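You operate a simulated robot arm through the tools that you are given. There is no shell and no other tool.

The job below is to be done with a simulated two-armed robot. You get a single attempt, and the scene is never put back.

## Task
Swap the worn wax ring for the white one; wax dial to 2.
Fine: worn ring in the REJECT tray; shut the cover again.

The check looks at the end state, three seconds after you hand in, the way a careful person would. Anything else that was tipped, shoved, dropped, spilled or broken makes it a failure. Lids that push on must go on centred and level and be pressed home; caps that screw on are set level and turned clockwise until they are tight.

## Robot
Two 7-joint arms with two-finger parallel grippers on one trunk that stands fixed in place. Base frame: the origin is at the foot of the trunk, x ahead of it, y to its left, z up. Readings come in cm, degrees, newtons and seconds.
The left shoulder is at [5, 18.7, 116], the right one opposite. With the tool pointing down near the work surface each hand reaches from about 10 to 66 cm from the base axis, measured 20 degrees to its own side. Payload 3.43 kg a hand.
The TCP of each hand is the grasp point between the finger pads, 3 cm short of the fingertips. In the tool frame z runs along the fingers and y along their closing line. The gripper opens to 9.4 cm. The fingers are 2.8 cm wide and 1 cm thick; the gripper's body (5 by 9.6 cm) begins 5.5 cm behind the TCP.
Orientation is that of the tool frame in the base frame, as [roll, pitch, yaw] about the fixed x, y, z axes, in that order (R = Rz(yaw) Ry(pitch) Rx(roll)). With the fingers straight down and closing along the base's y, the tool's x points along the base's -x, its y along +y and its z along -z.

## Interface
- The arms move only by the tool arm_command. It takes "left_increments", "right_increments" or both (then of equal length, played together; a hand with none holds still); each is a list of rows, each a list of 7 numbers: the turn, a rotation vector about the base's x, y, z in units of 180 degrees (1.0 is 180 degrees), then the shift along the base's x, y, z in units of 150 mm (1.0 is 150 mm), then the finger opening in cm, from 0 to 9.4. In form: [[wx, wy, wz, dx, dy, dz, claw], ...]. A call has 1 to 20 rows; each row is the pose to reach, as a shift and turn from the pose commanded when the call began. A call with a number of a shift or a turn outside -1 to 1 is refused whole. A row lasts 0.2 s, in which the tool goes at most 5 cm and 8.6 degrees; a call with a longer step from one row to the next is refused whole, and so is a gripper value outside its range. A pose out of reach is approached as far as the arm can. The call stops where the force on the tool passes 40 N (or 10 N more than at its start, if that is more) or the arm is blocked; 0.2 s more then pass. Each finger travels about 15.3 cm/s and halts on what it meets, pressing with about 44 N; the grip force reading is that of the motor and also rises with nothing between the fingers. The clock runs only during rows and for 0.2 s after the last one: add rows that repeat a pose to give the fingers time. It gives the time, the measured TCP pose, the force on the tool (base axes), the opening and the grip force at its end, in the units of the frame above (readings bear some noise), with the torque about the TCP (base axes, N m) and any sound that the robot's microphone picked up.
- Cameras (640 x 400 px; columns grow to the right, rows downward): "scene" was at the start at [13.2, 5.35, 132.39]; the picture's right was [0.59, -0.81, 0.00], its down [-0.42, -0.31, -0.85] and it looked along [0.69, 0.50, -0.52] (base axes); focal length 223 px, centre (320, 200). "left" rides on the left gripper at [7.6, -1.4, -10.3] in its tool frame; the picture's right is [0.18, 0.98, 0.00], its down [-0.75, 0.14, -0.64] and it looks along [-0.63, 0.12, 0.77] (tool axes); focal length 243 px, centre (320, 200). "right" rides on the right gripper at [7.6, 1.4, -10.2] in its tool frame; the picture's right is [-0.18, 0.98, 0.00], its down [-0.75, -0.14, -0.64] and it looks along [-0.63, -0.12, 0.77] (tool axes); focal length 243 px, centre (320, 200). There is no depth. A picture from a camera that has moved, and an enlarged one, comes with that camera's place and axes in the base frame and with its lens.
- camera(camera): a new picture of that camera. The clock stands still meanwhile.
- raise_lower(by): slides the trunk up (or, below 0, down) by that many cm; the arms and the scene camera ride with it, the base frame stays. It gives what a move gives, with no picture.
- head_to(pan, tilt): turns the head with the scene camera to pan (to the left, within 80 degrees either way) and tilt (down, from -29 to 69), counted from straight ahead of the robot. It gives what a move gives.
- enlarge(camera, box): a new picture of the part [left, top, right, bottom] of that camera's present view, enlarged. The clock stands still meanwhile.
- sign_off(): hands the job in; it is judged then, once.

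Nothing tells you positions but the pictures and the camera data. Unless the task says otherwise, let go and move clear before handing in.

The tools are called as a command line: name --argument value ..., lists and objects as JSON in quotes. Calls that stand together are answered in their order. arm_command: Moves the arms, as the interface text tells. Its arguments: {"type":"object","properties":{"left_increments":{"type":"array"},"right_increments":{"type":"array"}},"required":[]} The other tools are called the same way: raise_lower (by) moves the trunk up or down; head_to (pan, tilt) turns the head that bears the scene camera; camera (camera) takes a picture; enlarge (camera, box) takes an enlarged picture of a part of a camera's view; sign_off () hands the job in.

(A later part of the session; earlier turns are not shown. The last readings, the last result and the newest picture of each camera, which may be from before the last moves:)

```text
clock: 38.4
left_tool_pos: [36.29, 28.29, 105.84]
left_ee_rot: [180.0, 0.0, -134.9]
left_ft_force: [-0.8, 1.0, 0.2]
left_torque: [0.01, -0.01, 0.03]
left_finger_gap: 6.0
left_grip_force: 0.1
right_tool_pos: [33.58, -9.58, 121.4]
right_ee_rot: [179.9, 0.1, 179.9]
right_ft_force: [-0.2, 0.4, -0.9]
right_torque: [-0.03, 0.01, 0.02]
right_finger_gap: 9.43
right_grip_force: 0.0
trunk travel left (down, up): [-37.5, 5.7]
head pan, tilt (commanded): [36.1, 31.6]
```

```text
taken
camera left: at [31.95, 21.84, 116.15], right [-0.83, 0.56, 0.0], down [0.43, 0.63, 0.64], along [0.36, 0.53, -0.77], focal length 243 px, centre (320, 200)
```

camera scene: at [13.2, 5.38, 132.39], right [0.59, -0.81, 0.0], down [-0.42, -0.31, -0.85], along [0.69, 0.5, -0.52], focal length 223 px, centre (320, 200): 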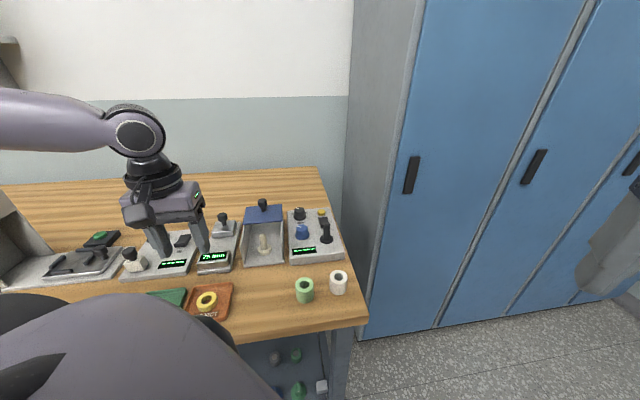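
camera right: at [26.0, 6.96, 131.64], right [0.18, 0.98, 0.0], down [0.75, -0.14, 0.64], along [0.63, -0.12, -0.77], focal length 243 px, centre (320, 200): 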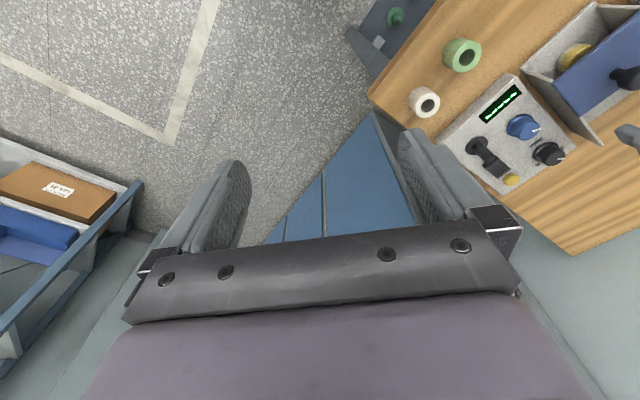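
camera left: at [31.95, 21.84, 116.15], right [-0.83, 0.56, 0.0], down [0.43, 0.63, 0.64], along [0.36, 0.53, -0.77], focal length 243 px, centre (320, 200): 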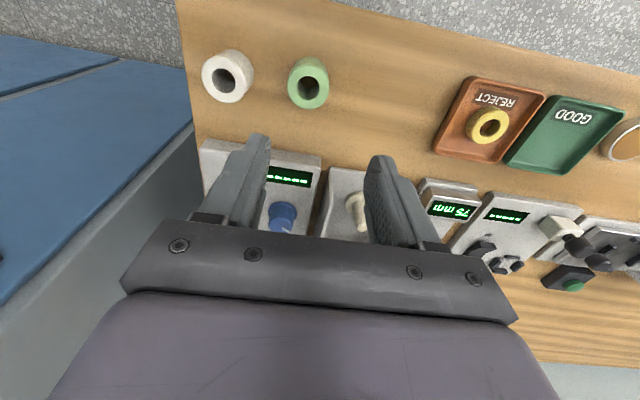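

enlarge --camera "left" --box '[190, 30, 350, 120]'

enlarge --camera "scene" --box '[280, 255, 370, 315]'

```text
4.00 times, centred on (270, 75) of left
camera zoom: at [31.95, 21.84, 116.15], right [-0.83, 0.56, 0.0], down [0.43, 0.63, 0.64], along [0.36, 0.53, -0.77], focal length 970 px, centre (520, 700)
```

zoom: 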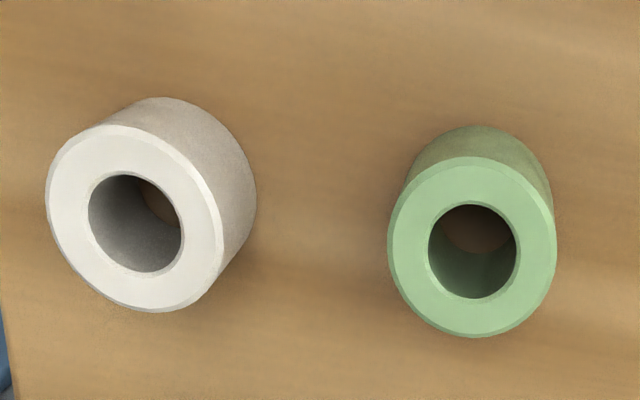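

```text
6.67 times, centred on (325, 285) of scene
camera zoom: at [13.18, 5.37, 132.39], right [0.59, -0.81, 0.0], down [-0.42, -0.31, -0.85], along [0.69, 0.5, -0.52], focal length 1487 px, centre (287, -367)
```

zoom: 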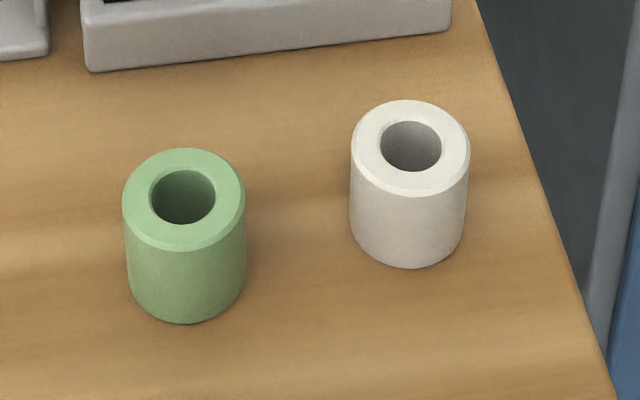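

White ring is at about [42.63, 21.66], top z≈91.65, table z≈88.0. I'll hover right above it and check alignment.

arm_command --left_increments '[[0, 0, 0, 0.14, -0.146, -0.05, 6], [0, 0, 0, 0.28, -0.293, -0.15, 6], [0, 0, 0, 0.42, -0.439, -0.25, 6], [0, 0, 0, 0.42, -0.439, -0.4, 6], [0, 0, 0, 0.42, -0.439, -0.5, 6], [0, 0, 0, 0.42, -0.439, -0.5, 6]]'

enlarge --camera "left" --box '[230, 40, 420, 240]'

enlarge --camera "scene" --box '[280, 215, 370, 315]'

```text
clock: 39.8
left_tool_pos: [42.32, 21.77, 98.15]
left_ee_rot: [180.0, 0.0, -135.0]
left_ft_force: [1.1, 0.2, -0.1]
left_torque: [-0.02, 0.01, -0.01]
left_finger_gap: 6.0
left_grip_force: 0.1
right_tool_pos: [33.51, -9.64, 121.36]
right_ee_rot: [179.9, 0.1, 180.0]
right_ft_force: [0.5, 0.5, -1.0]
right_torque: [0.01, 0.02, 0.02]
right_finger_gap: 9.42
right_grip_force: 0.0
trunk travel left (down, up): [-37.5, 5.7]
head pan, tilt (commanded): [36.1, 31.6]
```

```text
2.00 times, centred on (325, 140) of left
camera zoom: at [38.15, 15.38, 108.44], right [-0.83, 0.56, 0.0], down [0.43, 0.63, 0.64], along [0.36, 0.53, -0.77], focal length 485 px, centre (310, 320)
```

zoom: 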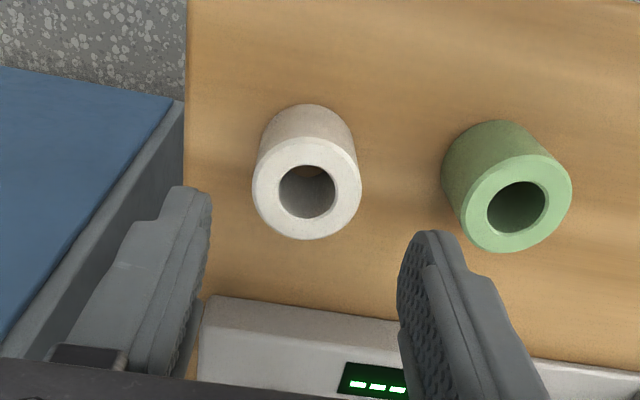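

```text
4.00 times, centred on (325, 265) of scene
camera zoom: at [13.19, 5.35, 132.4], right [0.59, -0.81, 0.0], down [-0.42, -0.31, -0.85], along [0.69, 0.5, -0.52], focal length 892 px, centre (300, -60)
```

zoom: 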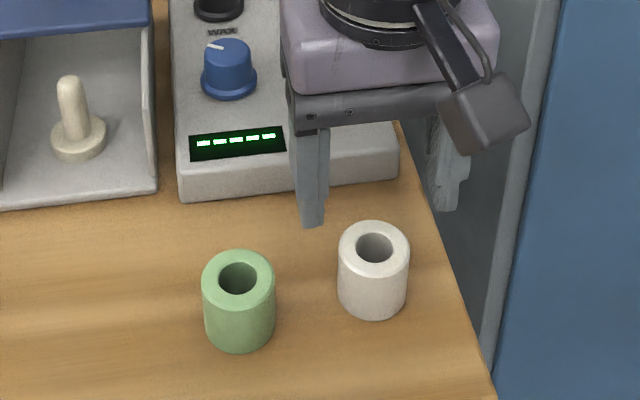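

Aligned within 1 mm. Descending around the white ring.

arm_command --left_increments '[[0, 0, 0, 0.002, -0.002, -0.12, 5.8], [0, 0, 0, 0.002, -0.002, -0.24, 5.6], [0, 0, 0, 0.002, -0.002, -0.34, 5.6], [0, 0, 0, 0.002, -0.002, -0.42, 5.6], [0, 0, 0, 0.002, -0.002, -0.42, 5.6]]'

enlarge --camera "left" --box '[230, 40, 420, 240]'

enlarge --camera "scene" --box '[280, 215, 370, 315]'

```text
clock: 41.0
left_tool_pos: [42.48, 21.88, 91.9]
left_ee_rot: [-180.0, 0.1, -135.0]
left_ft_force: [0.6, -0.8, -0.3]
left_torque: [0.01, 0.02, -0.01]
left_finger_gap: 5.57
left_grip_force: 0.0
right_tool_pos: [33.51, -9.6, 121.43]
right_ee_rot: [179.9, 0.1, 180.0]
right_ft_force: [-0.1, -0.9, 0.1]
right_torque: [-0.01, -0.04, 0.0]
right_finger_gap: 9.38
right_grip_force: 0.0
trunk travel left (down, up): [-37.5, 5.7]
head pan, tilt (commanded): [36.1, 31.6]
```

```text
2.00 times, centred on (325, 140) of left
camera zoom: at [38.29, 15.46, 102.17], right [-0.83, 0.56, 0.0], down [0.43, 0.63, 0.64], along [0.36, 0.53, -0.77], focal length 485 px, centre (310, 320)
```

zoom: 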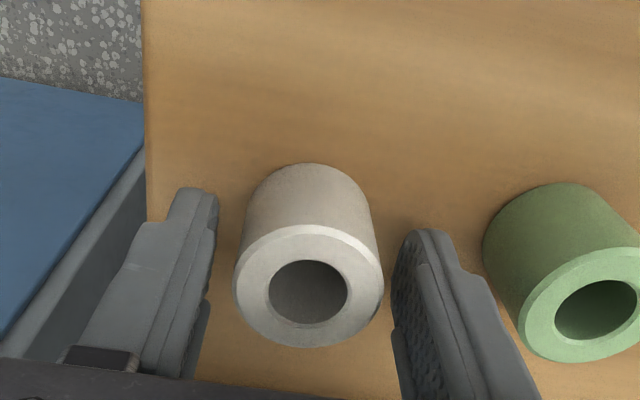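

```text
4.00 times, centred on (325, 265) of scene
camera zoom: at [13.19, 5.35, 132.39], right [0.59, -0.81, 0.0], down [-0.42, -0.31, -0.85], along [0.69, 0.5, -0.52], focal length 892 px, centre (300, -60)
```

zoom: 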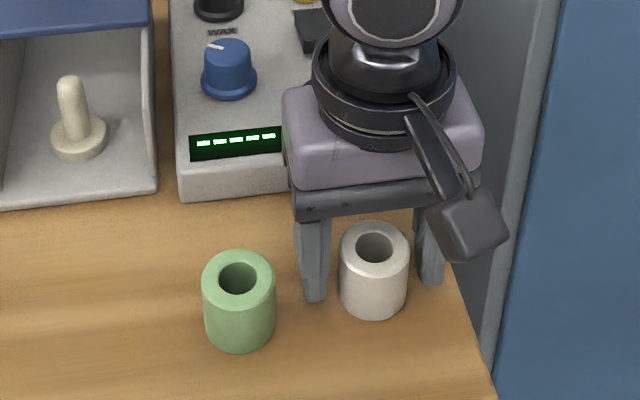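

Fingers straddle the white ring. Closing.

arm_command --left_increments '[[0, 0, 0, 0, 0, 0, 4.8], [0, 0, 0, 0, 0, 0, 4.2], [0, 0, 0, 0, 0, 0, 3.6], [0, 0, 0, 0, 0, 0, 3.0], [0, 0, 0, 0, 0, 0, 3.0]]'

enlarge --camera "left" --box '[230, 40, 420, 240]'

```text
clock: 42.2
left_tool_pos: [42.6, 21.74, 91.93]
left_ee_rot: [180.0, -0.1, -135.0]
left_ft_force: [0.1, -0.4, 0.6]
left_torque: [0.02, 0.04, -0.01]
left_finger_gap: 3.87
left_grip_force: 43.7
right_tool_pos: [33.59, -9.48, 121.44]
right_ee_rot: [179.9, 0.0, -180.0]
right_ft_force: [-0.1, 0.7, 1.0]
right_torque: [-0.01, -0.01, -0.02]
right_finger_gap: 9.39
right_grip_force: 0.1
trunk travel left (down, up): [-37.5, 5.7]
head pan, tilt (commanded): [36.1, 31.6]
```

```text
2.00 times, centred on (325, 140) of left
camera zoom: at [38.28, 15.46, 102.19], right [-0.83, 0.56, 0.0], down [0.43, 0.63, 0.64], along [0.36, 0.53, -0.77], focal length 485 px, centre (310, 320)
```

zoom: 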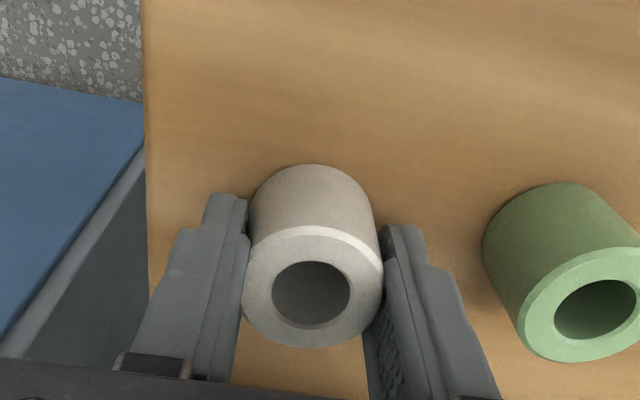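

White ring gripped (3.87 cm). Lifting.

arm_command --left_increments '[[0, 0, 0, 0, 0, 0.05, 3.0], [0, 0, 0, 0, 0, 0.15, 3.0], [0, 0, 0, 0, 0, 0.3, 3.0], [0, 0, 0, 0, 0, 0.48, 3.0], [0, 0, 0, 0, 0, 0.66, 3.0], [0, 0, 0, 0, 0, 0.82, 3.0], [0, 0, 0, 0, 0, 0.82, 3.0]]'

enlarge --camera "left" --box '[230, 40, 420, 240]'

camera --camera "scene"

```text
clock: 43.8
left_tool_pos: [42.29, 21.74, 104.32]
left_ee_rot: [-179.9, -0.1, -134.9]
left_ft_force: [0.1, 0.0, 0.0]
left_torque: [-0.04, -0.02, 0.0]
left_finger_gap: 3.88
left_grip_force: 44.4
right_tool_pos: [33.68, -9.56, 121.39]
right_ee_rot: [179.9, -0.1, -179.9]
right_ft_force: [-0.3, -0.3, 0.1]
right_torque: [0.02, 0.0, -0.03]
right_finger_gap: 9.4
right_grip_force: 0.0
trunk travel left (down, up): [-37.5, 5.7]
head pan, tilt (commanded): [36.1, 31.6]
```

```text
2.00 times, centred on (325, 140) of left
camera zoom: at [38.17, 15.45, 114.6], right [-0.83, 0.56, 0.0], down [0.43, 0.63, 0.64], along [0.36, 0.53, -0.77], focal length 485 px, centre (310, 320)
```

zoom: 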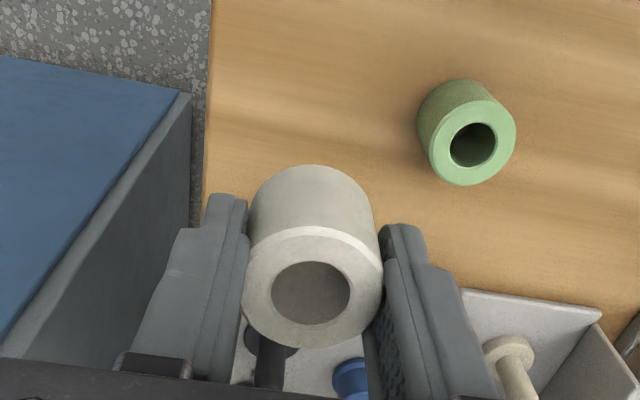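

```text
taken
camera scene: at [13.21, 5.36, 132.39], right [0.59, -0.81, 0.0], down [-0.42, -0.31, -0.85], along [0.69, 0.5, -0.52], focal length 223 px, centre (320, 200)
```

scene: 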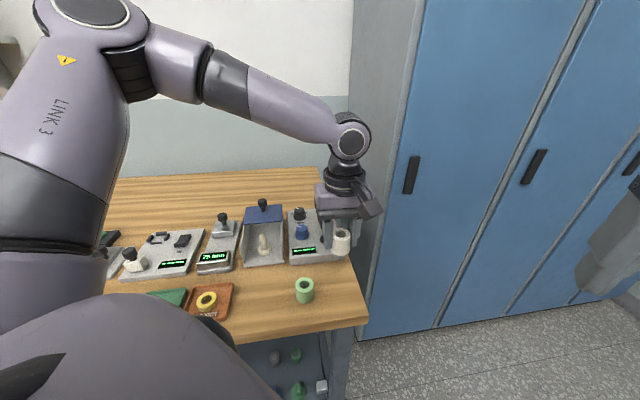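

White ring is held; relative to the yellow ring's pose when it left the peg, I've computed the hover position above the peg. Moving there high, in two stages.

arm_command --left_increments '[[0, 0, 0, -0.01, 0.1, 0.05, 3.0], [0, 0, 0, -0.03, 0.3, 0.05, 3.0], [0, 0, 0, -0.05, 0.5, 0.05, 3.0], [0, 0, 0, -0.07, 0.7, 0.05, 3.0], [0, 0, 0, -0.09, 0.85, 0.05, 3.0], [0, 0, 0, -0.1, 0.95, 0.05, 3.0], [0, 0, 0, -0.1, 0.95, 0.05, 3.0]]'

arm_command --left_increments '[[0, 0, 0, -0.02, 0.17, 0, 3.0], [0, 0, 0, -0.04, 0.35, 0, 3.0], [0, 0, 0, -0.059, 0.498, -0.05, 3.0], [0, 0, 0, -0.059, 0.498, -0.15, 3.0], [0, 0, 0, -0.059, 0.498, -0.266, 3.0], [0, 0, 0, -0.059, 0.498, -0.266, 3.0]]'

enlarge --camera "left" --box '[240, 40, 400, 220]'

enlarge --camera "scene" --box '[235, 195, 305, 270]'

```text
clock: 45.4
left_tool_pos: [41.06, 36.02, 104.82]
left_ee_rot: [-180.0, 0.1, -134.9]
left_ft_force: [0.2, 0.0, -0.1]
left_torque: [0.01, 0.01, 0.03]
left_finger_gap: 3.88
left_grip_force: 44.1
right_tool_pos: [33.65, -9.51, 121.45]
right_ee_rot: [179.8, 0.1, -180.0]
right_ft_force: [0.0, -0.3, 0.5]
right_torque: [-0.03, -0.01, -0.02]
right_finger_gap: 9.37
right_grip_force: 0.0
trunk travel left (down, up): [-37.5, 5.7]
head pan, tilt (commanded): [36.1, 31.6]
```

```text
clock: 46.8
left_tool_pos: [40.12, 43.57, 100.78]
left_ee_rot: [180.0, 0.1, -135.0]
left_ft_force: [-0.2, -0.9, 0.0]
left_torque: [0.01, 0.01, -0.01]
left_finger_gap: 3.87
left_grip_force: 44.0
right_tool_pos: [33.58, -9.57, 121.3]
right_ee_rot: [179.8, -0.1, -179.9]
right_ft_force: [0.7, 0.0, -0.2]
right_torque: [0.04, -0.02, -0.02]
right_finger_gap: 9.41
right_grip_force: 0.1
trunk travel left (down, up): [-37.5, 5.7]
head pan, tilt (commanded): [36.1, 31.6]
```

```text
2.22 times, centred on (320, 130) of left
camera zoom: at [35.88, 37.25, 111.1], right [-0.83, 0.56, 0.0], down [0.43, 0.63, 0.64], along [0.36, 0.53, -0.77], focal length 539 px, centre (320, 356)
```

zoom: 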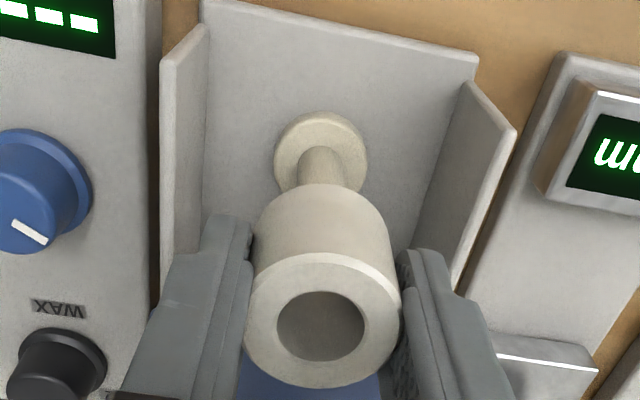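

```text
5.33 times, centred on (270, 232) of scene
camera zoom: at [13.19, 5.35, 132.4], right [0.59, -0.81, 0.0], down [-0.42, -0.31, -0.85], along [0.69, 0.5, -0.52], focal length 1190 px, centre (587, 27)
```

zoom: 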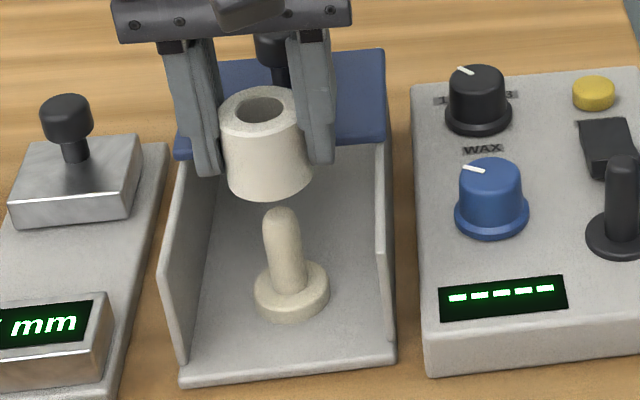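

Both views put the ring axis within ~1 mm of the peg sideways and ~1 mm too far back. I'll correct 1 mm and lower slowly onto the dome, reading forces.

arm_command --left_increments '[[0, 0, 0, -0.005, -0.005, -0.05, 3.0], [0, 0, 0, -0.005, -0.005, -0.1, 3.0], [0, 0, 0, -0.005, -0.005, -0.14, 3.0], [0, 0, 0, -0.005, -0.005, -0.18, 3.0], [0, 0, 0, -0.005, -0.005, -0.21, 3.0], [0, 0, 0, -0.005, -0.005, -0.21, 3.0]]'

enlarge --camera "left" --box '[240, 40, 400, 220]'

enlarge --camera "scene" --box '[245, 205, 295, 270]'

```text
clock: 48.2
left_tool_pos: [40.24, 43.55, 97.79]
left_ee_rot: [-180.0, 0.2, -135.0]
left_ft_force: [1.6, 7.4, 4.0]
left_torque: [0.31, -0.09, -0.03]
left_finger_gap: 3.86
left_grip_force: 43.9
right_tool_pos: [33.58, -9.54, 121.37]
right_ee_rot: [179.9, 0.0, -180.0]
right_ft_force: [-0.2, -0.9, -0.6]
right_torque: [0.01, 0.0, -0.01]
right_finger_gap: 9.42
right_grip_force: 0.0
trunk travel left (down, up): [-37.5, 5.7]
head pan, tilt (commanded): [36.1, 31.6]
```

```text
2.22 times, centred on (320, 130) of left
camera zoom: at [35.87, 37.14, 108.06], right [-0.83, 0.56, 0.0], down [0.43, 0.63, 0.64], along [0.36, 0.53, -0.76], focal length 539 px, centre (320, 356)
```

zoom: 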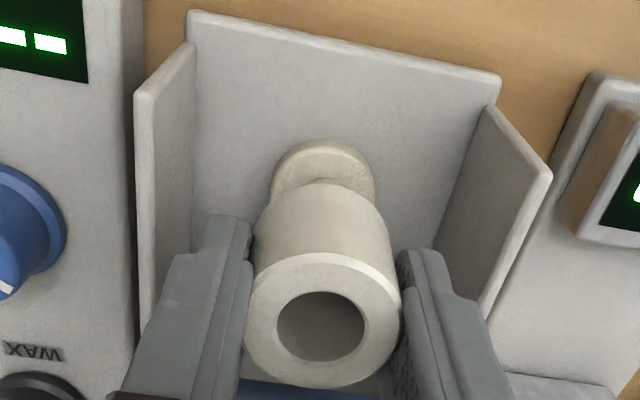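

```text
6.15 times, centred on (270, 238) of scene
camera zoom: at [13.18, 5.4, 132.4], right [0.59, -0.81, 0.0], down [-0.42, -0.31, -0.85], along [0.69, 0.5, -0.52], focal length 1373 px, centre (628, -31)
```

zoom: 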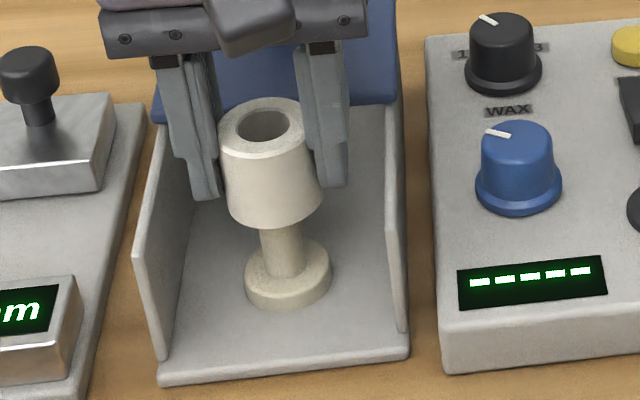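

Light contact on the dome: forces say move ~1 mm back and slightly left. Adjusting before going further.

arm_command --left_increments '[[0, 0, 0, 0.002, 0.008, 0, 3.0], [0, 0, 0, 0.002, 0.008, 0, 3.0]]'

```text
clock: 48.8
left_tool_pos: [40.06, 43.58, 97.64]
left_ee_rot: [-180.0, 0.0, -135.0]
left_ft_force: [4.7, 1.9, 1.5]
left_torque: [0.1, -0.2, -0.05]
left_finger_gap: 3.89
left_grip_force: 44.0
right_tool_pos: [33.7, -9.62, 121.38]
right_ee_rot: [179.9, 0.0, -180.0]
right_ft_force: [0.4, 0.0, -0.1]
right_torque: [0.05, -0.02, -0.01]
right_finger_gap: 9.4
right_grip_force: 0.1
trunk travel left (down, up): [-37.5, 5.7]
head pan, tilt (commanded): [36.1, 31.6]
```

arm_command --left_increments '[[0, 0, 0, 0.006, 0.004, 0, 3.0], [0, 0, 0, 0.006, 0.004, 0, 3.0]]'

```text
clock: 49.4
left_tool_pos: [40.12, 43.59, 97.7]
left_ee_rot: [179.9, 0.0, -135.0]
left_ft_force: [1.0, 0.2, -0.1]
left_torque: [0.02, -0.02, 0.02]
left_finger_gap: 3.88
left_grip_force: 44.0
right_tool_pos: [33.65, -9.57, 121.3]
right_ee_rot: [179.8, 0.0, 180.0]
right_ft_force: [-0.4, 0.6, -0.1]
right_torque: [-0.02, 0.01, -0.01]
right_finger_gap: 9.41
right_grip_force: 0.0
trunk travel left (down, up): [-37.5, 5.7]
head pan, tilt (commanded): [36.1, 31.6]
```

Forces are null – the hole is over the peg. Lowering further in small steps.

arm_command --left_increments '[[0, 0, 0, 0.003, 0.002, -0.03, 3.0], [0, 0, 0, 0.003, 0.002, -0.06, 3.0], [0, 0, 0, 0.003, 0.002, -0.1, 3.0], [0, 0, 0, 0.003, 0.002, -0.1, 3.0]]'

enlarge --camera "scene" --box '[245, 205, 295, 270]'

```text
clock: 50.4
left_tool_pos: [40.27, 43.7, 96.31]
left_ee_rot: [179.9, 0.0, -135.0]
left_ft_force: [0.0, 5.5, 0.4]
left_torque: [0.18, 0.0, 0.02]
left_finger_gap: 3.88
left_grip_force: 44.4
right_tool_pos: [33.57, -9.55, 121.3]
right_ee_rot: [179.9, 0.0, -180.0]
right_ft_force: [1.6, 0.5, -0.2]
right_torque: [0.02, 0.0, 0.0]
right_finger_gap: 9.41
right_grip_force: 0.1
trunk travel left (down, up): [-37.5, 5.7]
head pan, tilt (commanded): [36.1, 31.6]
```

```text
6.15 times, centred on (270, 238) of scene
camera zoom: at [13.19, 5.4, 132.39], right [0.59, -0.81, 0.0], down [-0.42, -0.31, -0.85], along [0.69, 0.5, -0.52], focal length 1373 px, centre (628, -31)
```

zoom: 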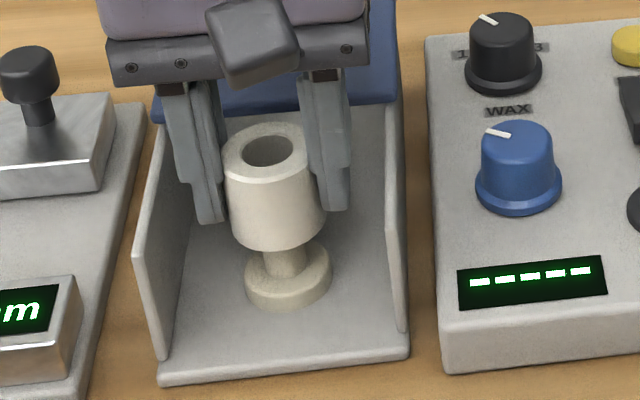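

arm_command --left_increments '[[0, 0, 0, 0, 0.006, 0, 3.0], [0, 0, 0, 0, 0.006, -0.03, 3.0], [0, 0, 0, 0, 0.006, -0.06, 3.0], [0, 0, 0, 0, 0.006, -0.09, 3.0], [0, 0, 0, 0, 0.006, -0.09, 3.0]]'

enlarge --camera "scene" --box '[245, 205, 295, 270]'

```text
clock: 51.6
left_tool_pos: [40.37, 43.61, 94.94]
left_ee_rot: [180.0, -0.1, -134.9]
left_ft_force: [1.0, 3.3, 0.9]
left_torque: [0.04, -0.07, -0.04]
left_finger_gap: 3.85
left_grip_force: 44.4
right_tool_pos: [33.57, -9.54, 121.32]
right_ee_rot: [180.0, 0.0, -180.0]
right_ft_force: [0.7, 0.2, 0.8]
right_torque: [-0.02, -0.01, 0.0]
right_finger_gap: 9.39
right_grip_force: 0.1
trunk travel left (down, up): [-37.5, 5.7]
head pan, tilt (commanded): [36.1, 31.6]
```

```text
6.15 times, centred on (270, 238) of scene
camera zoom: at [13.21, 5.37, 132.39], right [0.59, -0.81, 0.0], down [-0.42, -0.31, -0.85], along [0.69, 0.5, -0.52], focal length 1373 px, centre (628, -31)
```

zoom: 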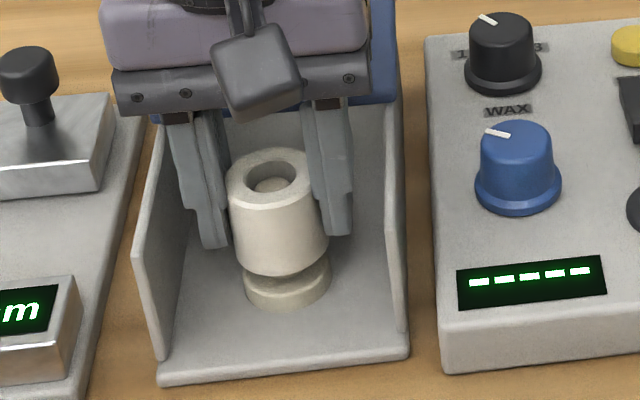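

The peg dome now shows inside the ring's hole. Continuing down to the collar.

arm_command --left_increments '[[0, 0, 0, 0.001, 0.005, -0.02, 3.0], [0, 0, 0, 0.001, 0.005, -0.045, 3.0], [0, 0, 0, 0.001, 0.005, -0.07, 3.0], [0, 0, 0, 0.001, 0.005, -0.07, 3.0]]'

enlarge --camera "scene" --box '[245, 205, 295, 270]'

```text
clock: 52.6
left_tool_pos: [40.27, 43.7, 93.9]
left_ee_rot: [-180.0, 0.0, -135.0]
left_ft_force: [-0.2, 0.5, 0.1]
left_torque: [-0.02, -0.04, -0.01]
left_finger_gap: 3.86
left_grip_force: 44.8
right_tool_pos: [33.75, -9.5, 121.43]
right_ee_rot: [179.9, 0.1, -179.9]
right_ft_force: [0.3, 0.6, 0.2]
right_torque: [0.0, 0.03, -0.03]
right_finger_gap: 9.39
right_grip_force: 0.0
trunk travel left (down, up): [-37.5, 5.7]
head pan, tilt (commanded): [36.1, 31.6]
```

```text
6.15 times, centred on (270, 238) of scene
camera zoom: at [13.2, 5.36, 132.39], right [0.59, -0.81, 0.0], down [-0.42, -0.31, -0.85], along [0.69, 0.5, -0.52], focal length 1373 px, centre (628, -31)
```

zoom: 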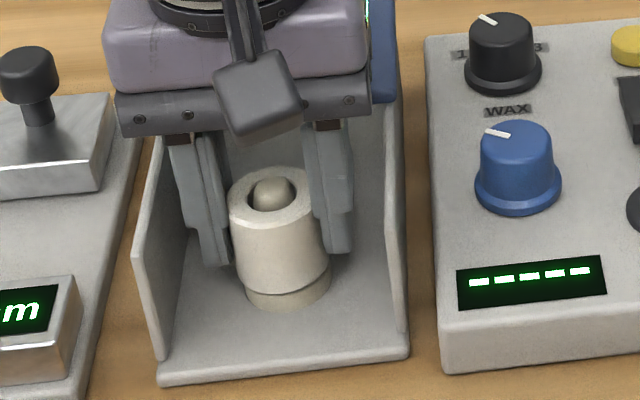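

arm_command --left_increments '[[0, 0, 0, 0, 0, -0.01, 3.0], [0, 0, 0, 0, 0, -0.02, 3.0], [0, 0, 0, 0, 0, -0.03, 3.0], [0, 0, 0, 0, 0, -0.03, 3.0]]'

enlarge --camera "scene" --box '[250, 220, 290, 265]'

```text
clock: 53.6
left_tool_pos: [40.14, 43.84, 93.69]
left_ee_rot: [180.0, 0.0, -134.9]
left_ft_force: [-0.3, 2.4, 12.1]
left_torque: [-0.02, 0.23, -0.05]
left_finger_gap: 3.88
left_grip_force: 44.1
right_tool_pos: [33.51, -9.57, 121.32]
right_ee_rot: [179.9, 0.1, -180.0]
right_ft_force: [0.8, -0.3, -0.4]
right_torque: [-0.02, -0.02, 0.04]
right_finger_gap: 9.37
right_grip_force: 0.1
trunk travel left (down, up): [-37.5, 5.7]
head pan, tilt (commanded): [36.1, 31.6]
```

```text
8.89 times, centred on (270, 242) of scene
camera zoom: at [13.11, 5.29, 132.42], right [0.59, -0.81, 0.0], down [-0.42, -0.31, -0.85], along [0.69, 0.5, -0.52], focal length 1983 px, centre (764, -178)
```

zoom: 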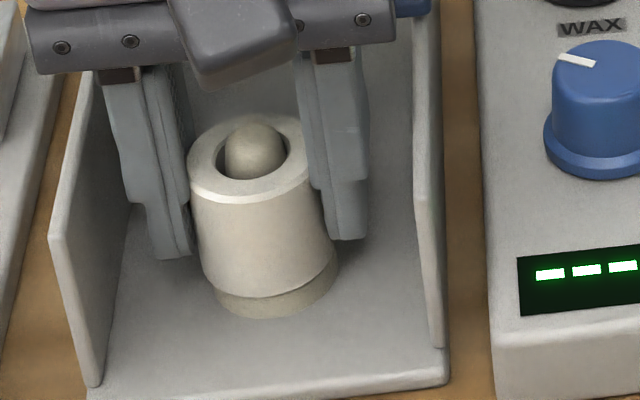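

The ring is seated on the collar (12 N up-force at the expected height). Releasing gently.

arm_command --left_increments '[[0, 0, 0, 0, 0, 0.01, 3.6], [0, 0, 0, 0, 0, 0.01, 4.2], [0, 0, 0, 0, 0, 0.01, 4.8], [0, 0, 0, 0, 0, 0.01, 5.3], [0, 0, 0, 0, 0, 0.01, 5.3]]'

enlarge --camera "scene" --box '[250, 220, 290, 265]'

enlarge --camera "left" --box '[240, 60, 400, 240]'

```text
clock: 54.8
left_tool_pos: [40.21, 43.91, 93.72]
left_ee_rot: [-180.0, 0.0, -135.0]
left_ft_force: [0.0, -0.6, -0.7]
left_torque: [-0.02, -0.01, -0.01]
left_finger_gap: 5.3
left_grip_force: 0.1
right_tool_pos: [33.6, -9.67, 121.31]
right_ee_rot: [179.9, -0.1, -179.9]
right_ft_force: [0.4, -0.2, -0.4]
right_torque: [0.0, 0.0, 0.03]
right_finger_gap: 9.39
right_grip_force: 0.1
trunk travel left (down, up): [-37.5, 5.7]
head pan, tilt (commanded): [36.1, 31.6]
```

```text
8.89 times, centred on (270, 242) of scene
camera zoom: at [13.2, 5.35, 132.39], right [0.59, -0.81, 0.0], down [-0.42, -0.31, -0.85], along [0.69, 0.5, -0.52], focal length 1983 px, centre (764, -178)
```

zoom: 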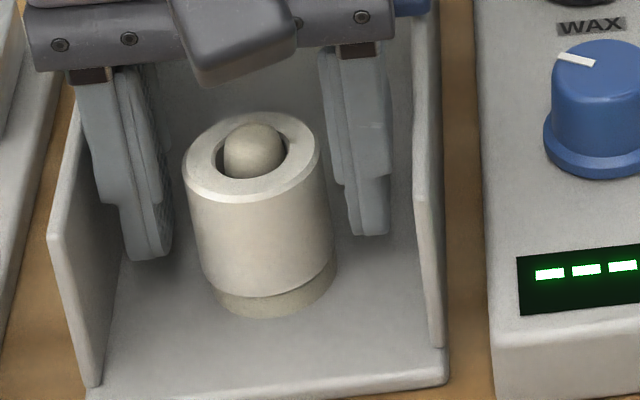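

```text
2.22 times, centred on (320, 150) of left
camera zoom: at [35.93, 37.51, 103.98], right [-0.83, 0.56, 0.0], down [0.43, 0.63, 0.64], along [0.36, 0.53, -0.77], focal length 539 px, centre (320, 311)
```

zoom: 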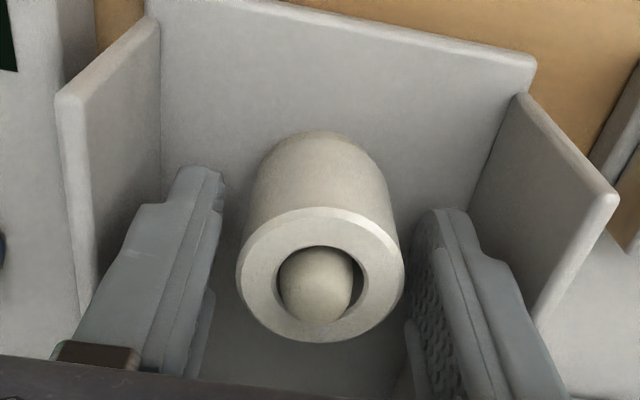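

White ring is on the peg, level and seated. Lifting out and moving above the cover knob to slide it shut.

arm_command --left_increments '[[0, 0, 0, 0, 0, 0.06, 5.3], [0, 0, 0, 0, 0, 0.2, 5.3], [0, 0, 0, 0, 0, 0.4, 5.3], [0, 0, 0, 0, 0, 0.6, 5.6], [0, 0, 0, 0, 0, 0.76, 6], [0, 0, 0, 0.15, 0.15, 0.76, 6], [0, 0, 0, 0.3, 0.3, 0.76, 6], [0, 0, 0, 0.457, 0.454, 0.76, 6], [0, 0, 0, 0.457, 0.454, 0.66, 6], [0, 0, 0, 0.457, 0.454, 0.66, 6]]'

enlarge --camera "left" --box '[230, 40, 420, 240]'

enlarge --camera "scene" --box '[230, 170, 310, 270]'

```text
clock: 57.0
left_tool_pos: [47.11, 50.67, 103.52]
left_ee_rot: [-180.0, 0.0, -134.9]
left_ft_force: [0.3, 0.0, 0.0]
left_torque: [0.02, -0.01, -0.02]
left_finger_gap: 6.01
left_grip_force: 0.1
right_tool_pos: [33.73, -9.54, 121.42]
right_ee_rot: [179.8, 0.1, -180.0]
right_ft_force: [-0.1, 0.2, 0.3]
right_torque: [-0.04, 0.01, -0.01]
right_finger_gap: 9.41
right_grip_force: 0.1
trunk travel left (down, up): [-37.5, 5.7]
head pan, tilt (commanded): [36.1, 31.6]
```

```text
2.00 times, centred on (325, 140) of left
camera zoom: at [42.91, 44.35, 113.78], right [-0.83, 0.56, 0.0], down [0.43, 0.63, 0.64], along [0.36, 0.53, -0.77], focal length 485 px, centre (310, 320)
```

zoom: 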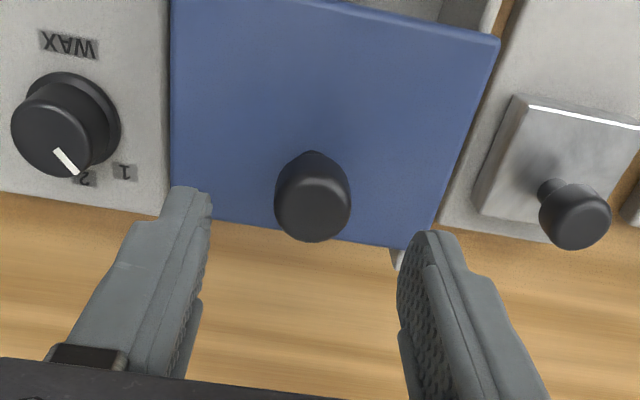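

```text
4.00 times, centred on (270, 220) of scene
camera zoom: at [13.2, 5.35, 132.39], right [0.59, -0.81, 0.0], down [-0.42, -0.31, -0.85], along [0.69, 0.5, -0.52], focal length 892 px, centre (520, 120)
```

zoom: 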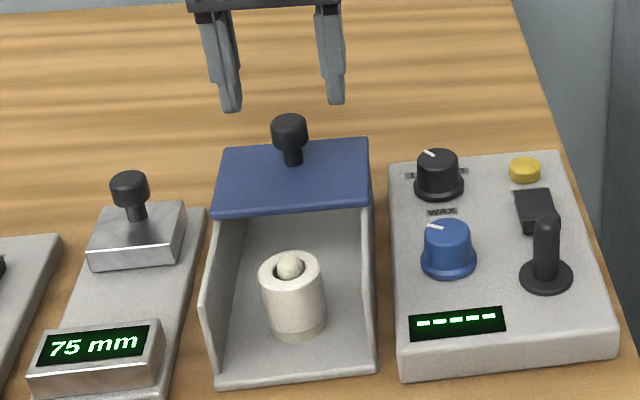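

The knob is centred between the fingers. This view also confirms the dial: pointer at "1", with "2" straight behind. Descending to grip the knob.

arm_command --left_increments '[[0, 0, 0, 0, 0, -0.1, 6], [0, 0, 0, 0, 0, -0.2, 6], [0, 0, 0, 0, 0, -0.265, 6], [0, 0, 0, 0, 0, -0.265, 5], [0, 0, 0, 0, 0, -0.265, 3.5], [0, 0, 0, 0, 0, -0.265, 2], [0, 0, 0, 0, 0, -0.265, 1.8], [0, 0, 0, 0, 0, -0.265, 1.8]]'

enlarge --camera "scene" --box '[230, 170, 310, 270]'

```text
clock: 58.8
left_tool_pos: [47.11, 50.67, 99.21]
left_ee_rot: [180.0, 0.0, -135.0]
left_ft_force: [0.8, -0.1, -1.1]
left_torque: [0.25, -0.04, 0.03]
left_finger_gap: 2.52
left_grip_force: 44.9
right_tool_pos: [33.59, -9.59, 121.42]
right_ee_rot: [180.0, 0.0, 180.0]
right_ft_force: [-0.5, 0.7, -0.3]
right_torque: [0.02, -0.01, -0.01]
right_finger_gap: 9.41
right_grip_force: 0.0
trunk travel left (down, up): [-37.5, 5.7]
head pan, tilt (commanded): [36.1, 31.6]
```

```text
4.00 times, centred on (270, 220) of scene
camera zoom: at [13.2, 5.37, 132.39], right [0.59, -0.81, 0.0], down [-0.42, -0.31, -0.85], along [0.69, 0.5, -0.52], focal length 892 px, centre (520, 120)
```

zoom: 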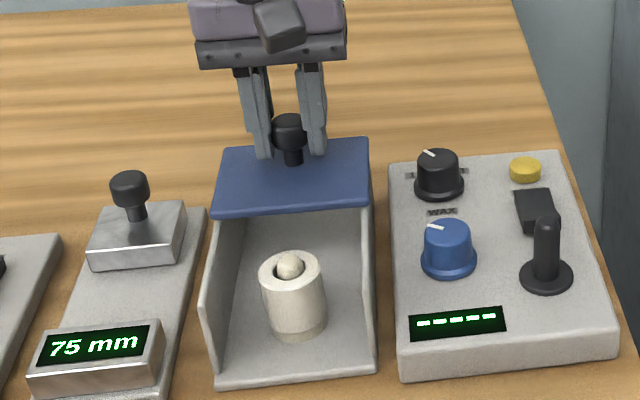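

Gripped. Sliding the cover forward (shut), first half.

arm_command --left_increments '[[0, 0, 0, -0.04, -0.04, 0, 1.8], [0, 0, 0, -0.085, -0.085, 0, 1.8], [0, 0, 0, -0.13, -0.13, 0, 1.8], [0, 0, 0, -0.175, -0.175, 0, 1.8], [0, 0, 0, -0.22, -0.22, 0, 1.8], [0, 0, 0, -0.22, -0.22, 0, 1.8]]'

enlarge --camera "scene" --box '[230, 170, 310, 270]'

```text
clock: 60.2
left_tool_pos: [43.84, 47.29, 99.45]
left_ee_rot: [179.9, -0.1, -134.9]
left_ft_force: [5.8, -5.4, -15.6]
left_torque: [0.31, -0.88, 0.01]
left_finger_gap: 2.56
left_grip_force: 45.0
right_tool_pos: [33.67, -9.51, 121.36]
right_ee_rot: [179.9, -0.1, 180.0]
right_ft_force: [-0.6, 0.5, 0.0]
right_torque: [0.0, 0.01, -0.03]
right_finger_gap: 9.39
right_grip_force: 0.0
trunk travel left (down, up): [-37.5, 5.7]
head pan, tilt (commanded): [36.1, 31.6]
```

```text
4.00 times, centred on (270, 220) of scene
camera zoom: at [13.36, 5.41, 132.36], right [0.59, -0.81, 0.0], down [-0.42, -0.31, -0.85], along [0.69, 0.5, -0.53], focal length 892 px, centre (520, 120)
```

zoom: 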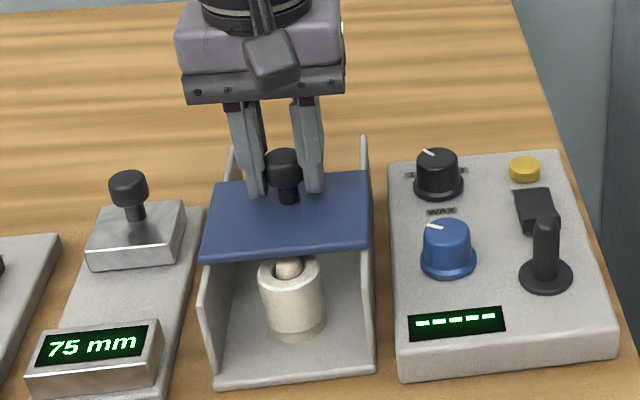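

arm_command --left_increments '[[0, 0, 0, -0.03, -0.038, -0.01, 1.8], [0, 0, 0, -0.07, -0.078, -0.012, 1.8], [0, 0, 0, -0.11, -0.118, -0.012, 1.8], [0, 0, 0, -0.145, -0.153, -0.012, 1.8], [0, 0, 0, -0.145, -0.153, -0.012, 1.8]]'

enlarge --camera "scene" --box '[230, 170, 310, 270]'

```text
clock: 61.4
left_tool_pos: [41.53, 45.0, 99.36]
left_ee_rot: [-180.0, 0.1, -135.1]
left_ft_force: [-5.9, 2.5, 5.4]
left_torque: [-0.76, 0.58, 0.06]
left_finger_gap: 2.54
left_grip_force: 45.1
right_tool_pos: [33.49, -9.52, 121.34]
right_ee_rot: [179.9, 0.0, -179.9]
right_ft_force: [-0.4, -0.5, 0.4]
right_torque: [-0.02, -0.03, 0.0]
right_finger_gap: 9.42
right_grip_force: 0.1
trunk travel left (down, up): [-37.5, 5.7]
head pan, tilt (commanded): [36.1, 31.6]
```

```text
4.00 times, centred on (270, 220) of scene
camera zoom: at [13.1, 5.36, 132.41], right [0.59, -0.81, 0.0], down [-0.42, -0.31, -0.85], along [0.69, 0.5, -0.52], focal length 892 px, centre (520, 120)
```

zoom: 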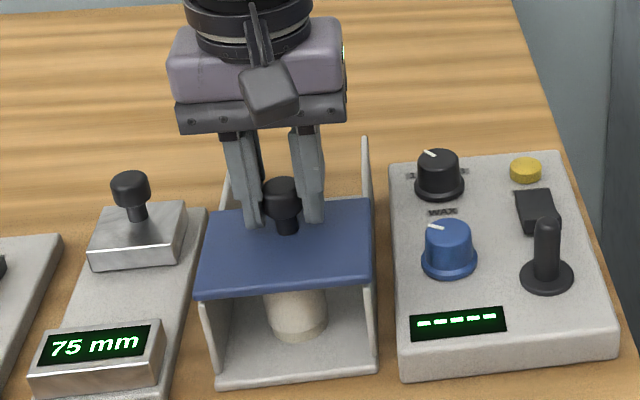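

Nearly shut. Easing it forward the last few millimetres to feel the stop.

arm_command --left_increments '[[0, 0, 0, -0.01, -0.006, 0.004, 1.8], [0, 0, 0, -0.018, -0.013, 0.004, 1.8], [0, 0, 0, -0.025, -0.02, 0.004, 1.8], [0, 0, 0, -0.025, -0.02, 0.004, 1.8]]'

enlarge --camera "scene" --box '[220, 160, 310, 280]'

```text
clock: 62.4
left_tool_pos: [41.32, 44.85, 99.53]
left_ee_rot: [-180.0, 0.2, -135.1]
left_ft_force: [4.4, 11.5, 2.8]
left_torque: [-0.13, 0.65, 0.0]
left_finger_gap: 2.57
left_grip_force: 44.5
right_tool_pos: [33.59, -9.42, 121.31]
right_ee_rot: [179.9, 0.0, 180.0]
right_ft_force: [-0.7, 0.4, -0.9]
right_torque: [0.04, 0.03, 0.01]
right_finger_gap: 9.4
right_grip_force: 0.0
trunk travel left (down, up): [-37.5, 5.7]
head pan, tilt (commanded): [36.1, 31.6]
```

```text
3.33 times, centred on (265, 220) of scene
camera zoom: at [13.24, 5.47, 132.38], right [0.59, -0.81, 0.0], down [-0.42, -0.31, -0.85], along [0.69, 0.5, -0.53], focal length 744 px, centre (503, 133)
```

zoom: 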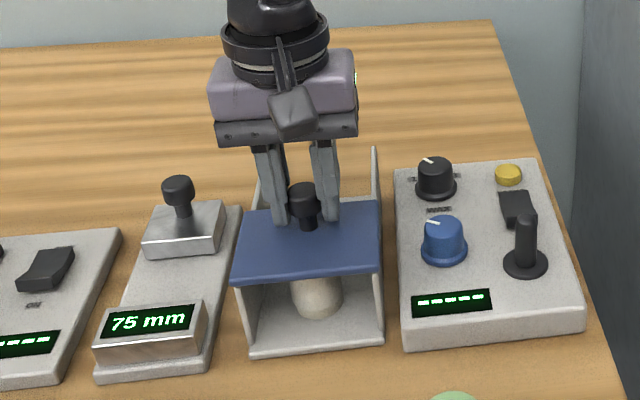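

Cover is at its stop (same position as originally, 11 N reaction). Relaxing and releasing the knob, then rising.

arm_command --left_increments '[[0, 0, 0, 0.007, 0.009, 0, 1.8], [0, 0, 0, 0.007, 0.009, 0, 3.5], [0, 0, 0, 0.007, 0.009, 0, 5], [0, 0, 0, 0.007, 0.009, 0, 6], [0, 0, 0, 0.007, 0.009, 0.08, 6], [0, 0, 0, 0.007, 0.009, 0.25, 6], [0, 0, 0, 0.007, 0.009, 0.45, 6], [0, 0, 0, 0.007, 0.009, 0.6, 6], [0, 0, 0, 0.007, 0.009, 0.6, 6]]'

enlarge --camera "scene" --box '[220, 160, 310, 280]'

camera --camera "left"

```text
clock: 64.4
left_tool_pos: [41.36, 44.72, 108.4]
left_ee_rot: [-179.9, 0.0, -135.1]
left_ft_force: [0.3, 0.5, -0.3]
left_torque: [0.01, -0.01, 0.02]
left_finger_gap: 6.0
left_grip_force: 0.1
right_tool_pos: [33.53, -9.5, 121.4]
right_ee_rot: [180.0, 0.0, 180.0]
right_ft_force: [-0.7, -0.1, 0.4]
right_torque: [-0.01, 0.01, -0.02]
right_finger_gap: 9.39
right_grip_force: 0.1
trunk travel left (down, up): [-37.5, 5.7]
head pan, tilt (commanded): [36.1, 31.6]
```

```text
3.33 times, centred on (265, 220) of scene
camera zoom: at [13.2, 5.36, 132.39], right [0.59, -0.81, 0.0], down [-0.42, -0.31, -0.85], along [0.69, 0.5, -0.52], focal length 744 px, centre (503, 133)
```

zoom: 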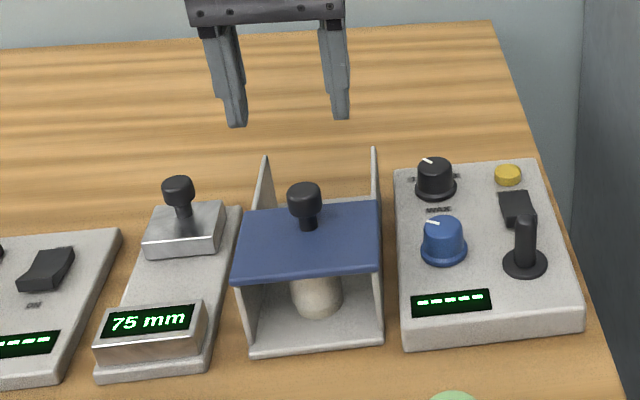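

```text
taken
camera left: at [37.04, 38.47, 118.71], right [-0.83, 0.56, 0.0], down [0.43, 0.63, 0.64], along [0.36, 0.53, -0.77], focal length 243 px, centre (320, 200)
```

left: 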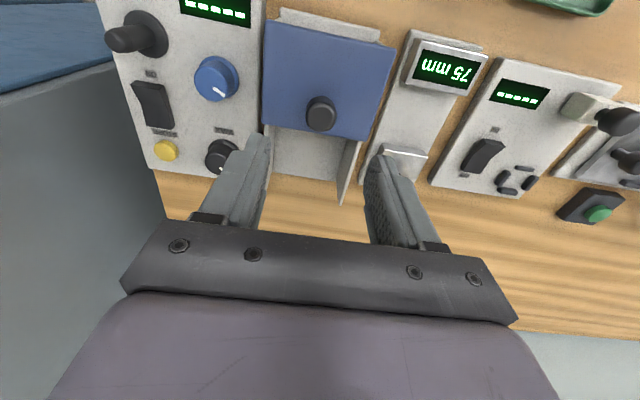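

Cover looks exactly as it was. Now to the dial: hovering in front of it for an accurate look.

arm_command --left_increments '[[0, 0, 0, 0.16, -0.085, 0, 7], [0, 0, 0, 0.32, -0.17, -0.05, 8], [0, 0, 0, 0.48, -0.255, -0.15, 9], [0, 0, 0, 0.637, -0.34, -0.25, 9.4], [0, 0, 0, 0.637, -0.34, -0.25, 9.4]]'

camera --camera "left"

enlarge --camera "left" --box '[240, 80, 400, 230]'

enlarge --camera "scene" --box '[280, 195, 350, 265]'

```text
clock: 65.6
left_tool_pos: [50.9, 39.41, 104.62]
left_ee_rot: [180.0, 0.0, -135.0]
left_ft_force: [1.0, 0.3, -1.2]
left_torque: [0.02, -0.01, 0.02]
left_finger_gap: 9.39
left_grip_force: 0.0
right_tool_pos: [33.53, -9.58, 121.37]
right_ee_rot: [179.9, 0.0, -179.9]
right_ft_force: [0.9, 0.3, -0.7]
right_torque: [0.03, -0.01, 0.02]
right_finger_gap: 9.38
right_grip_force: 0.1
trunk travel left (down, up): [-37.5, 5.7]
head pan, tilt (commanded): [36.1, 31.6]
```

```text
taken
camera left: at [46.58, 33.15, 114.97], right [-0.83, 0.56, 0.0], down [0.43, 0.63, 0.64], along [0.36, 0.53, -0.77], focal length 243 px, centre (320, 200)
```

left: 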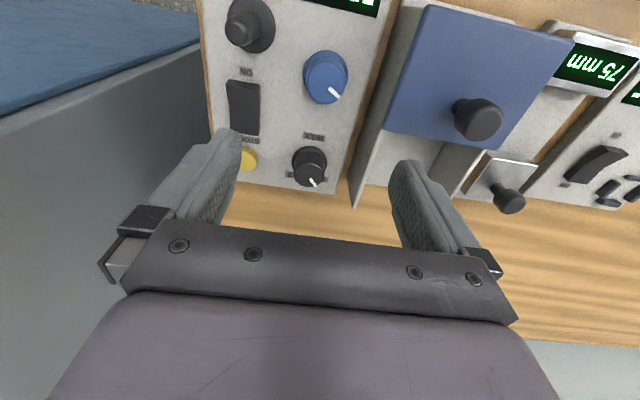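

```text
2.67 times, centred on (320, 155) of left
camera zoom: at [46.58, 33.15, 114.97], right [-0.83, 0.56, 0.0], down [0.43, 0.63, 0.64], along [0.36, 0.53, -0.77], focal length 647 px, centre (320, 320)
```

zoom: 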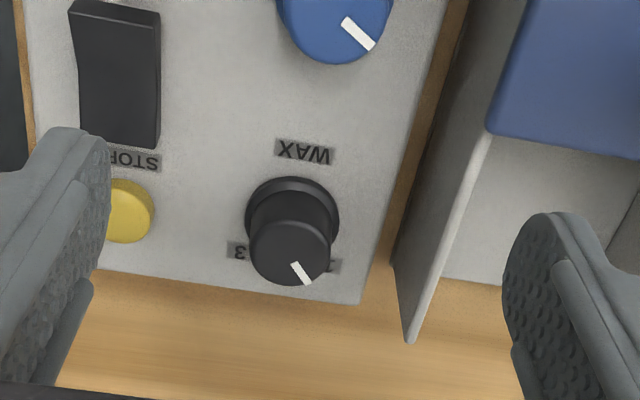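

```text
5.71 times, centred on (315, 230) of scene
camera zoom: at [13.18, 5.35, 132.4], right [0.59, -0.81, 0.0], down [-0.42, -0.31, -0.85], along [0.69, 0.5, -0.52], focal length 1275 px, centre (349, 29)
```

zoom: 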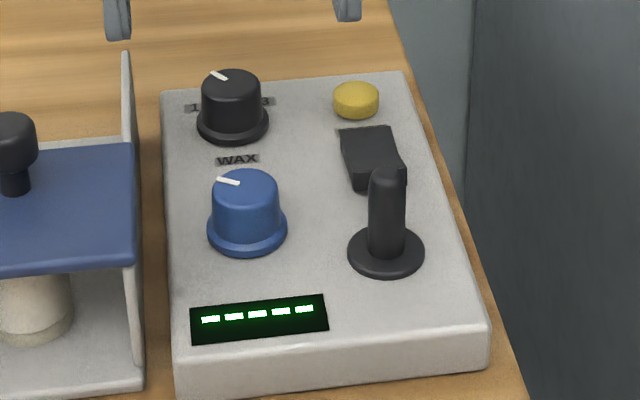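

Labels confirm WAX (with 1-2-3 scale) belongs to the black dial; its top is near [55.74, 44.3, 93.4]. Moving to hover directly above it with a narrowed opening.

arm_command --left_increments '[[0, 0, 0, 0.1, 0.1, 0, 8.5], [0, 0, 0, 0.21, 0.21, -0.1, 7], [0, 0, 0, 0.32, 0.323, -0.22, 6], [0, 0, 0, 0.32, 0.323, -0.36, 5.6], [0, 0, 0, 0.32, 0.323, -0.36, 5.6]]'

enlarge --camera "left" --box '[230, 40, 420, 240]'

enlarge --camera "scene" --box '[265, 165, 345, 245]'

```text
clock: 66.8
left_tool_pos: [55.84, 44.34, 99.16]
left_ee_rot: [180.0, 0.0, -135.0]
left_ft_force: [0.0, -0.1, -0.6]
left_torque: [-0.05, -0.03, 0.02]
left_finger_gap: 5.58
left_grip_force: 0.2
right_tool_pos: [33.55, -9.51, 121.28]
right_ee_rot: [179.9, 0.0, -180.0]
right_ft_force: [-0.3, -0.3, 0.8]
right_torque: [0.03, 0.02, -0.01]
right_finger_gap: 9.4
right_grip_force: 0.0
trunk travel left (down, up): [-37.5, 5.7]
head pan, tilt (commanded): [36.1, 31.6]
```

```text
2.00 times, centred on (325, 140) of left
camera zoom: at [51.52, 38.04, 109.48], right [-0.83, 0.56, 0.0], down [0.43, 0.63, 0.64], along [0.36, 0.53, -0.77], focal length 485 px, centre (310, 320)
```

zoom: 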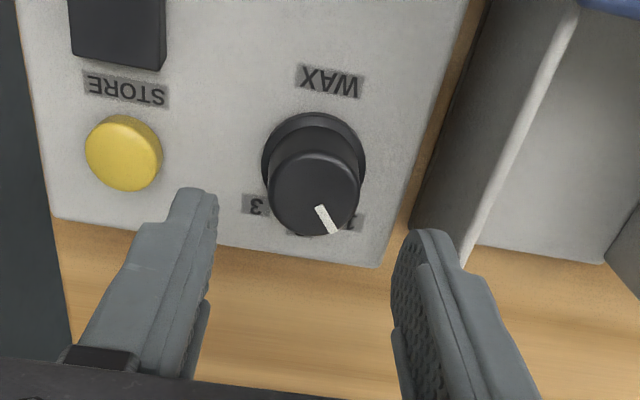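

```text
5.00 times, centred on (305, 205) of scene
camera zoom: at [13.2, 5.35, 132.39], right [0.59, -0.81, 0.0], down [-0.42, -0.31, -0.85], along [0.69, 0.5, -0.52], focal length 1116 px, centre (395, 175)
```

zoom: 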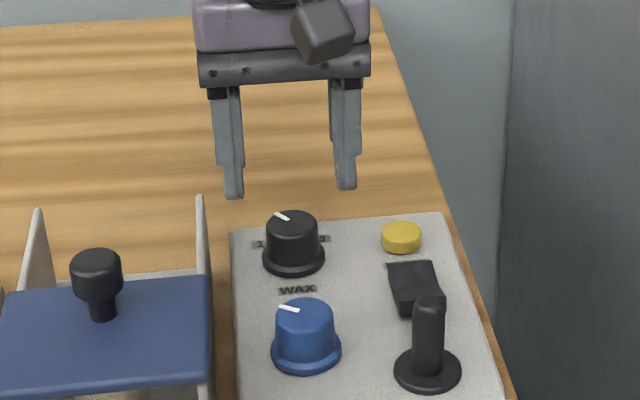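

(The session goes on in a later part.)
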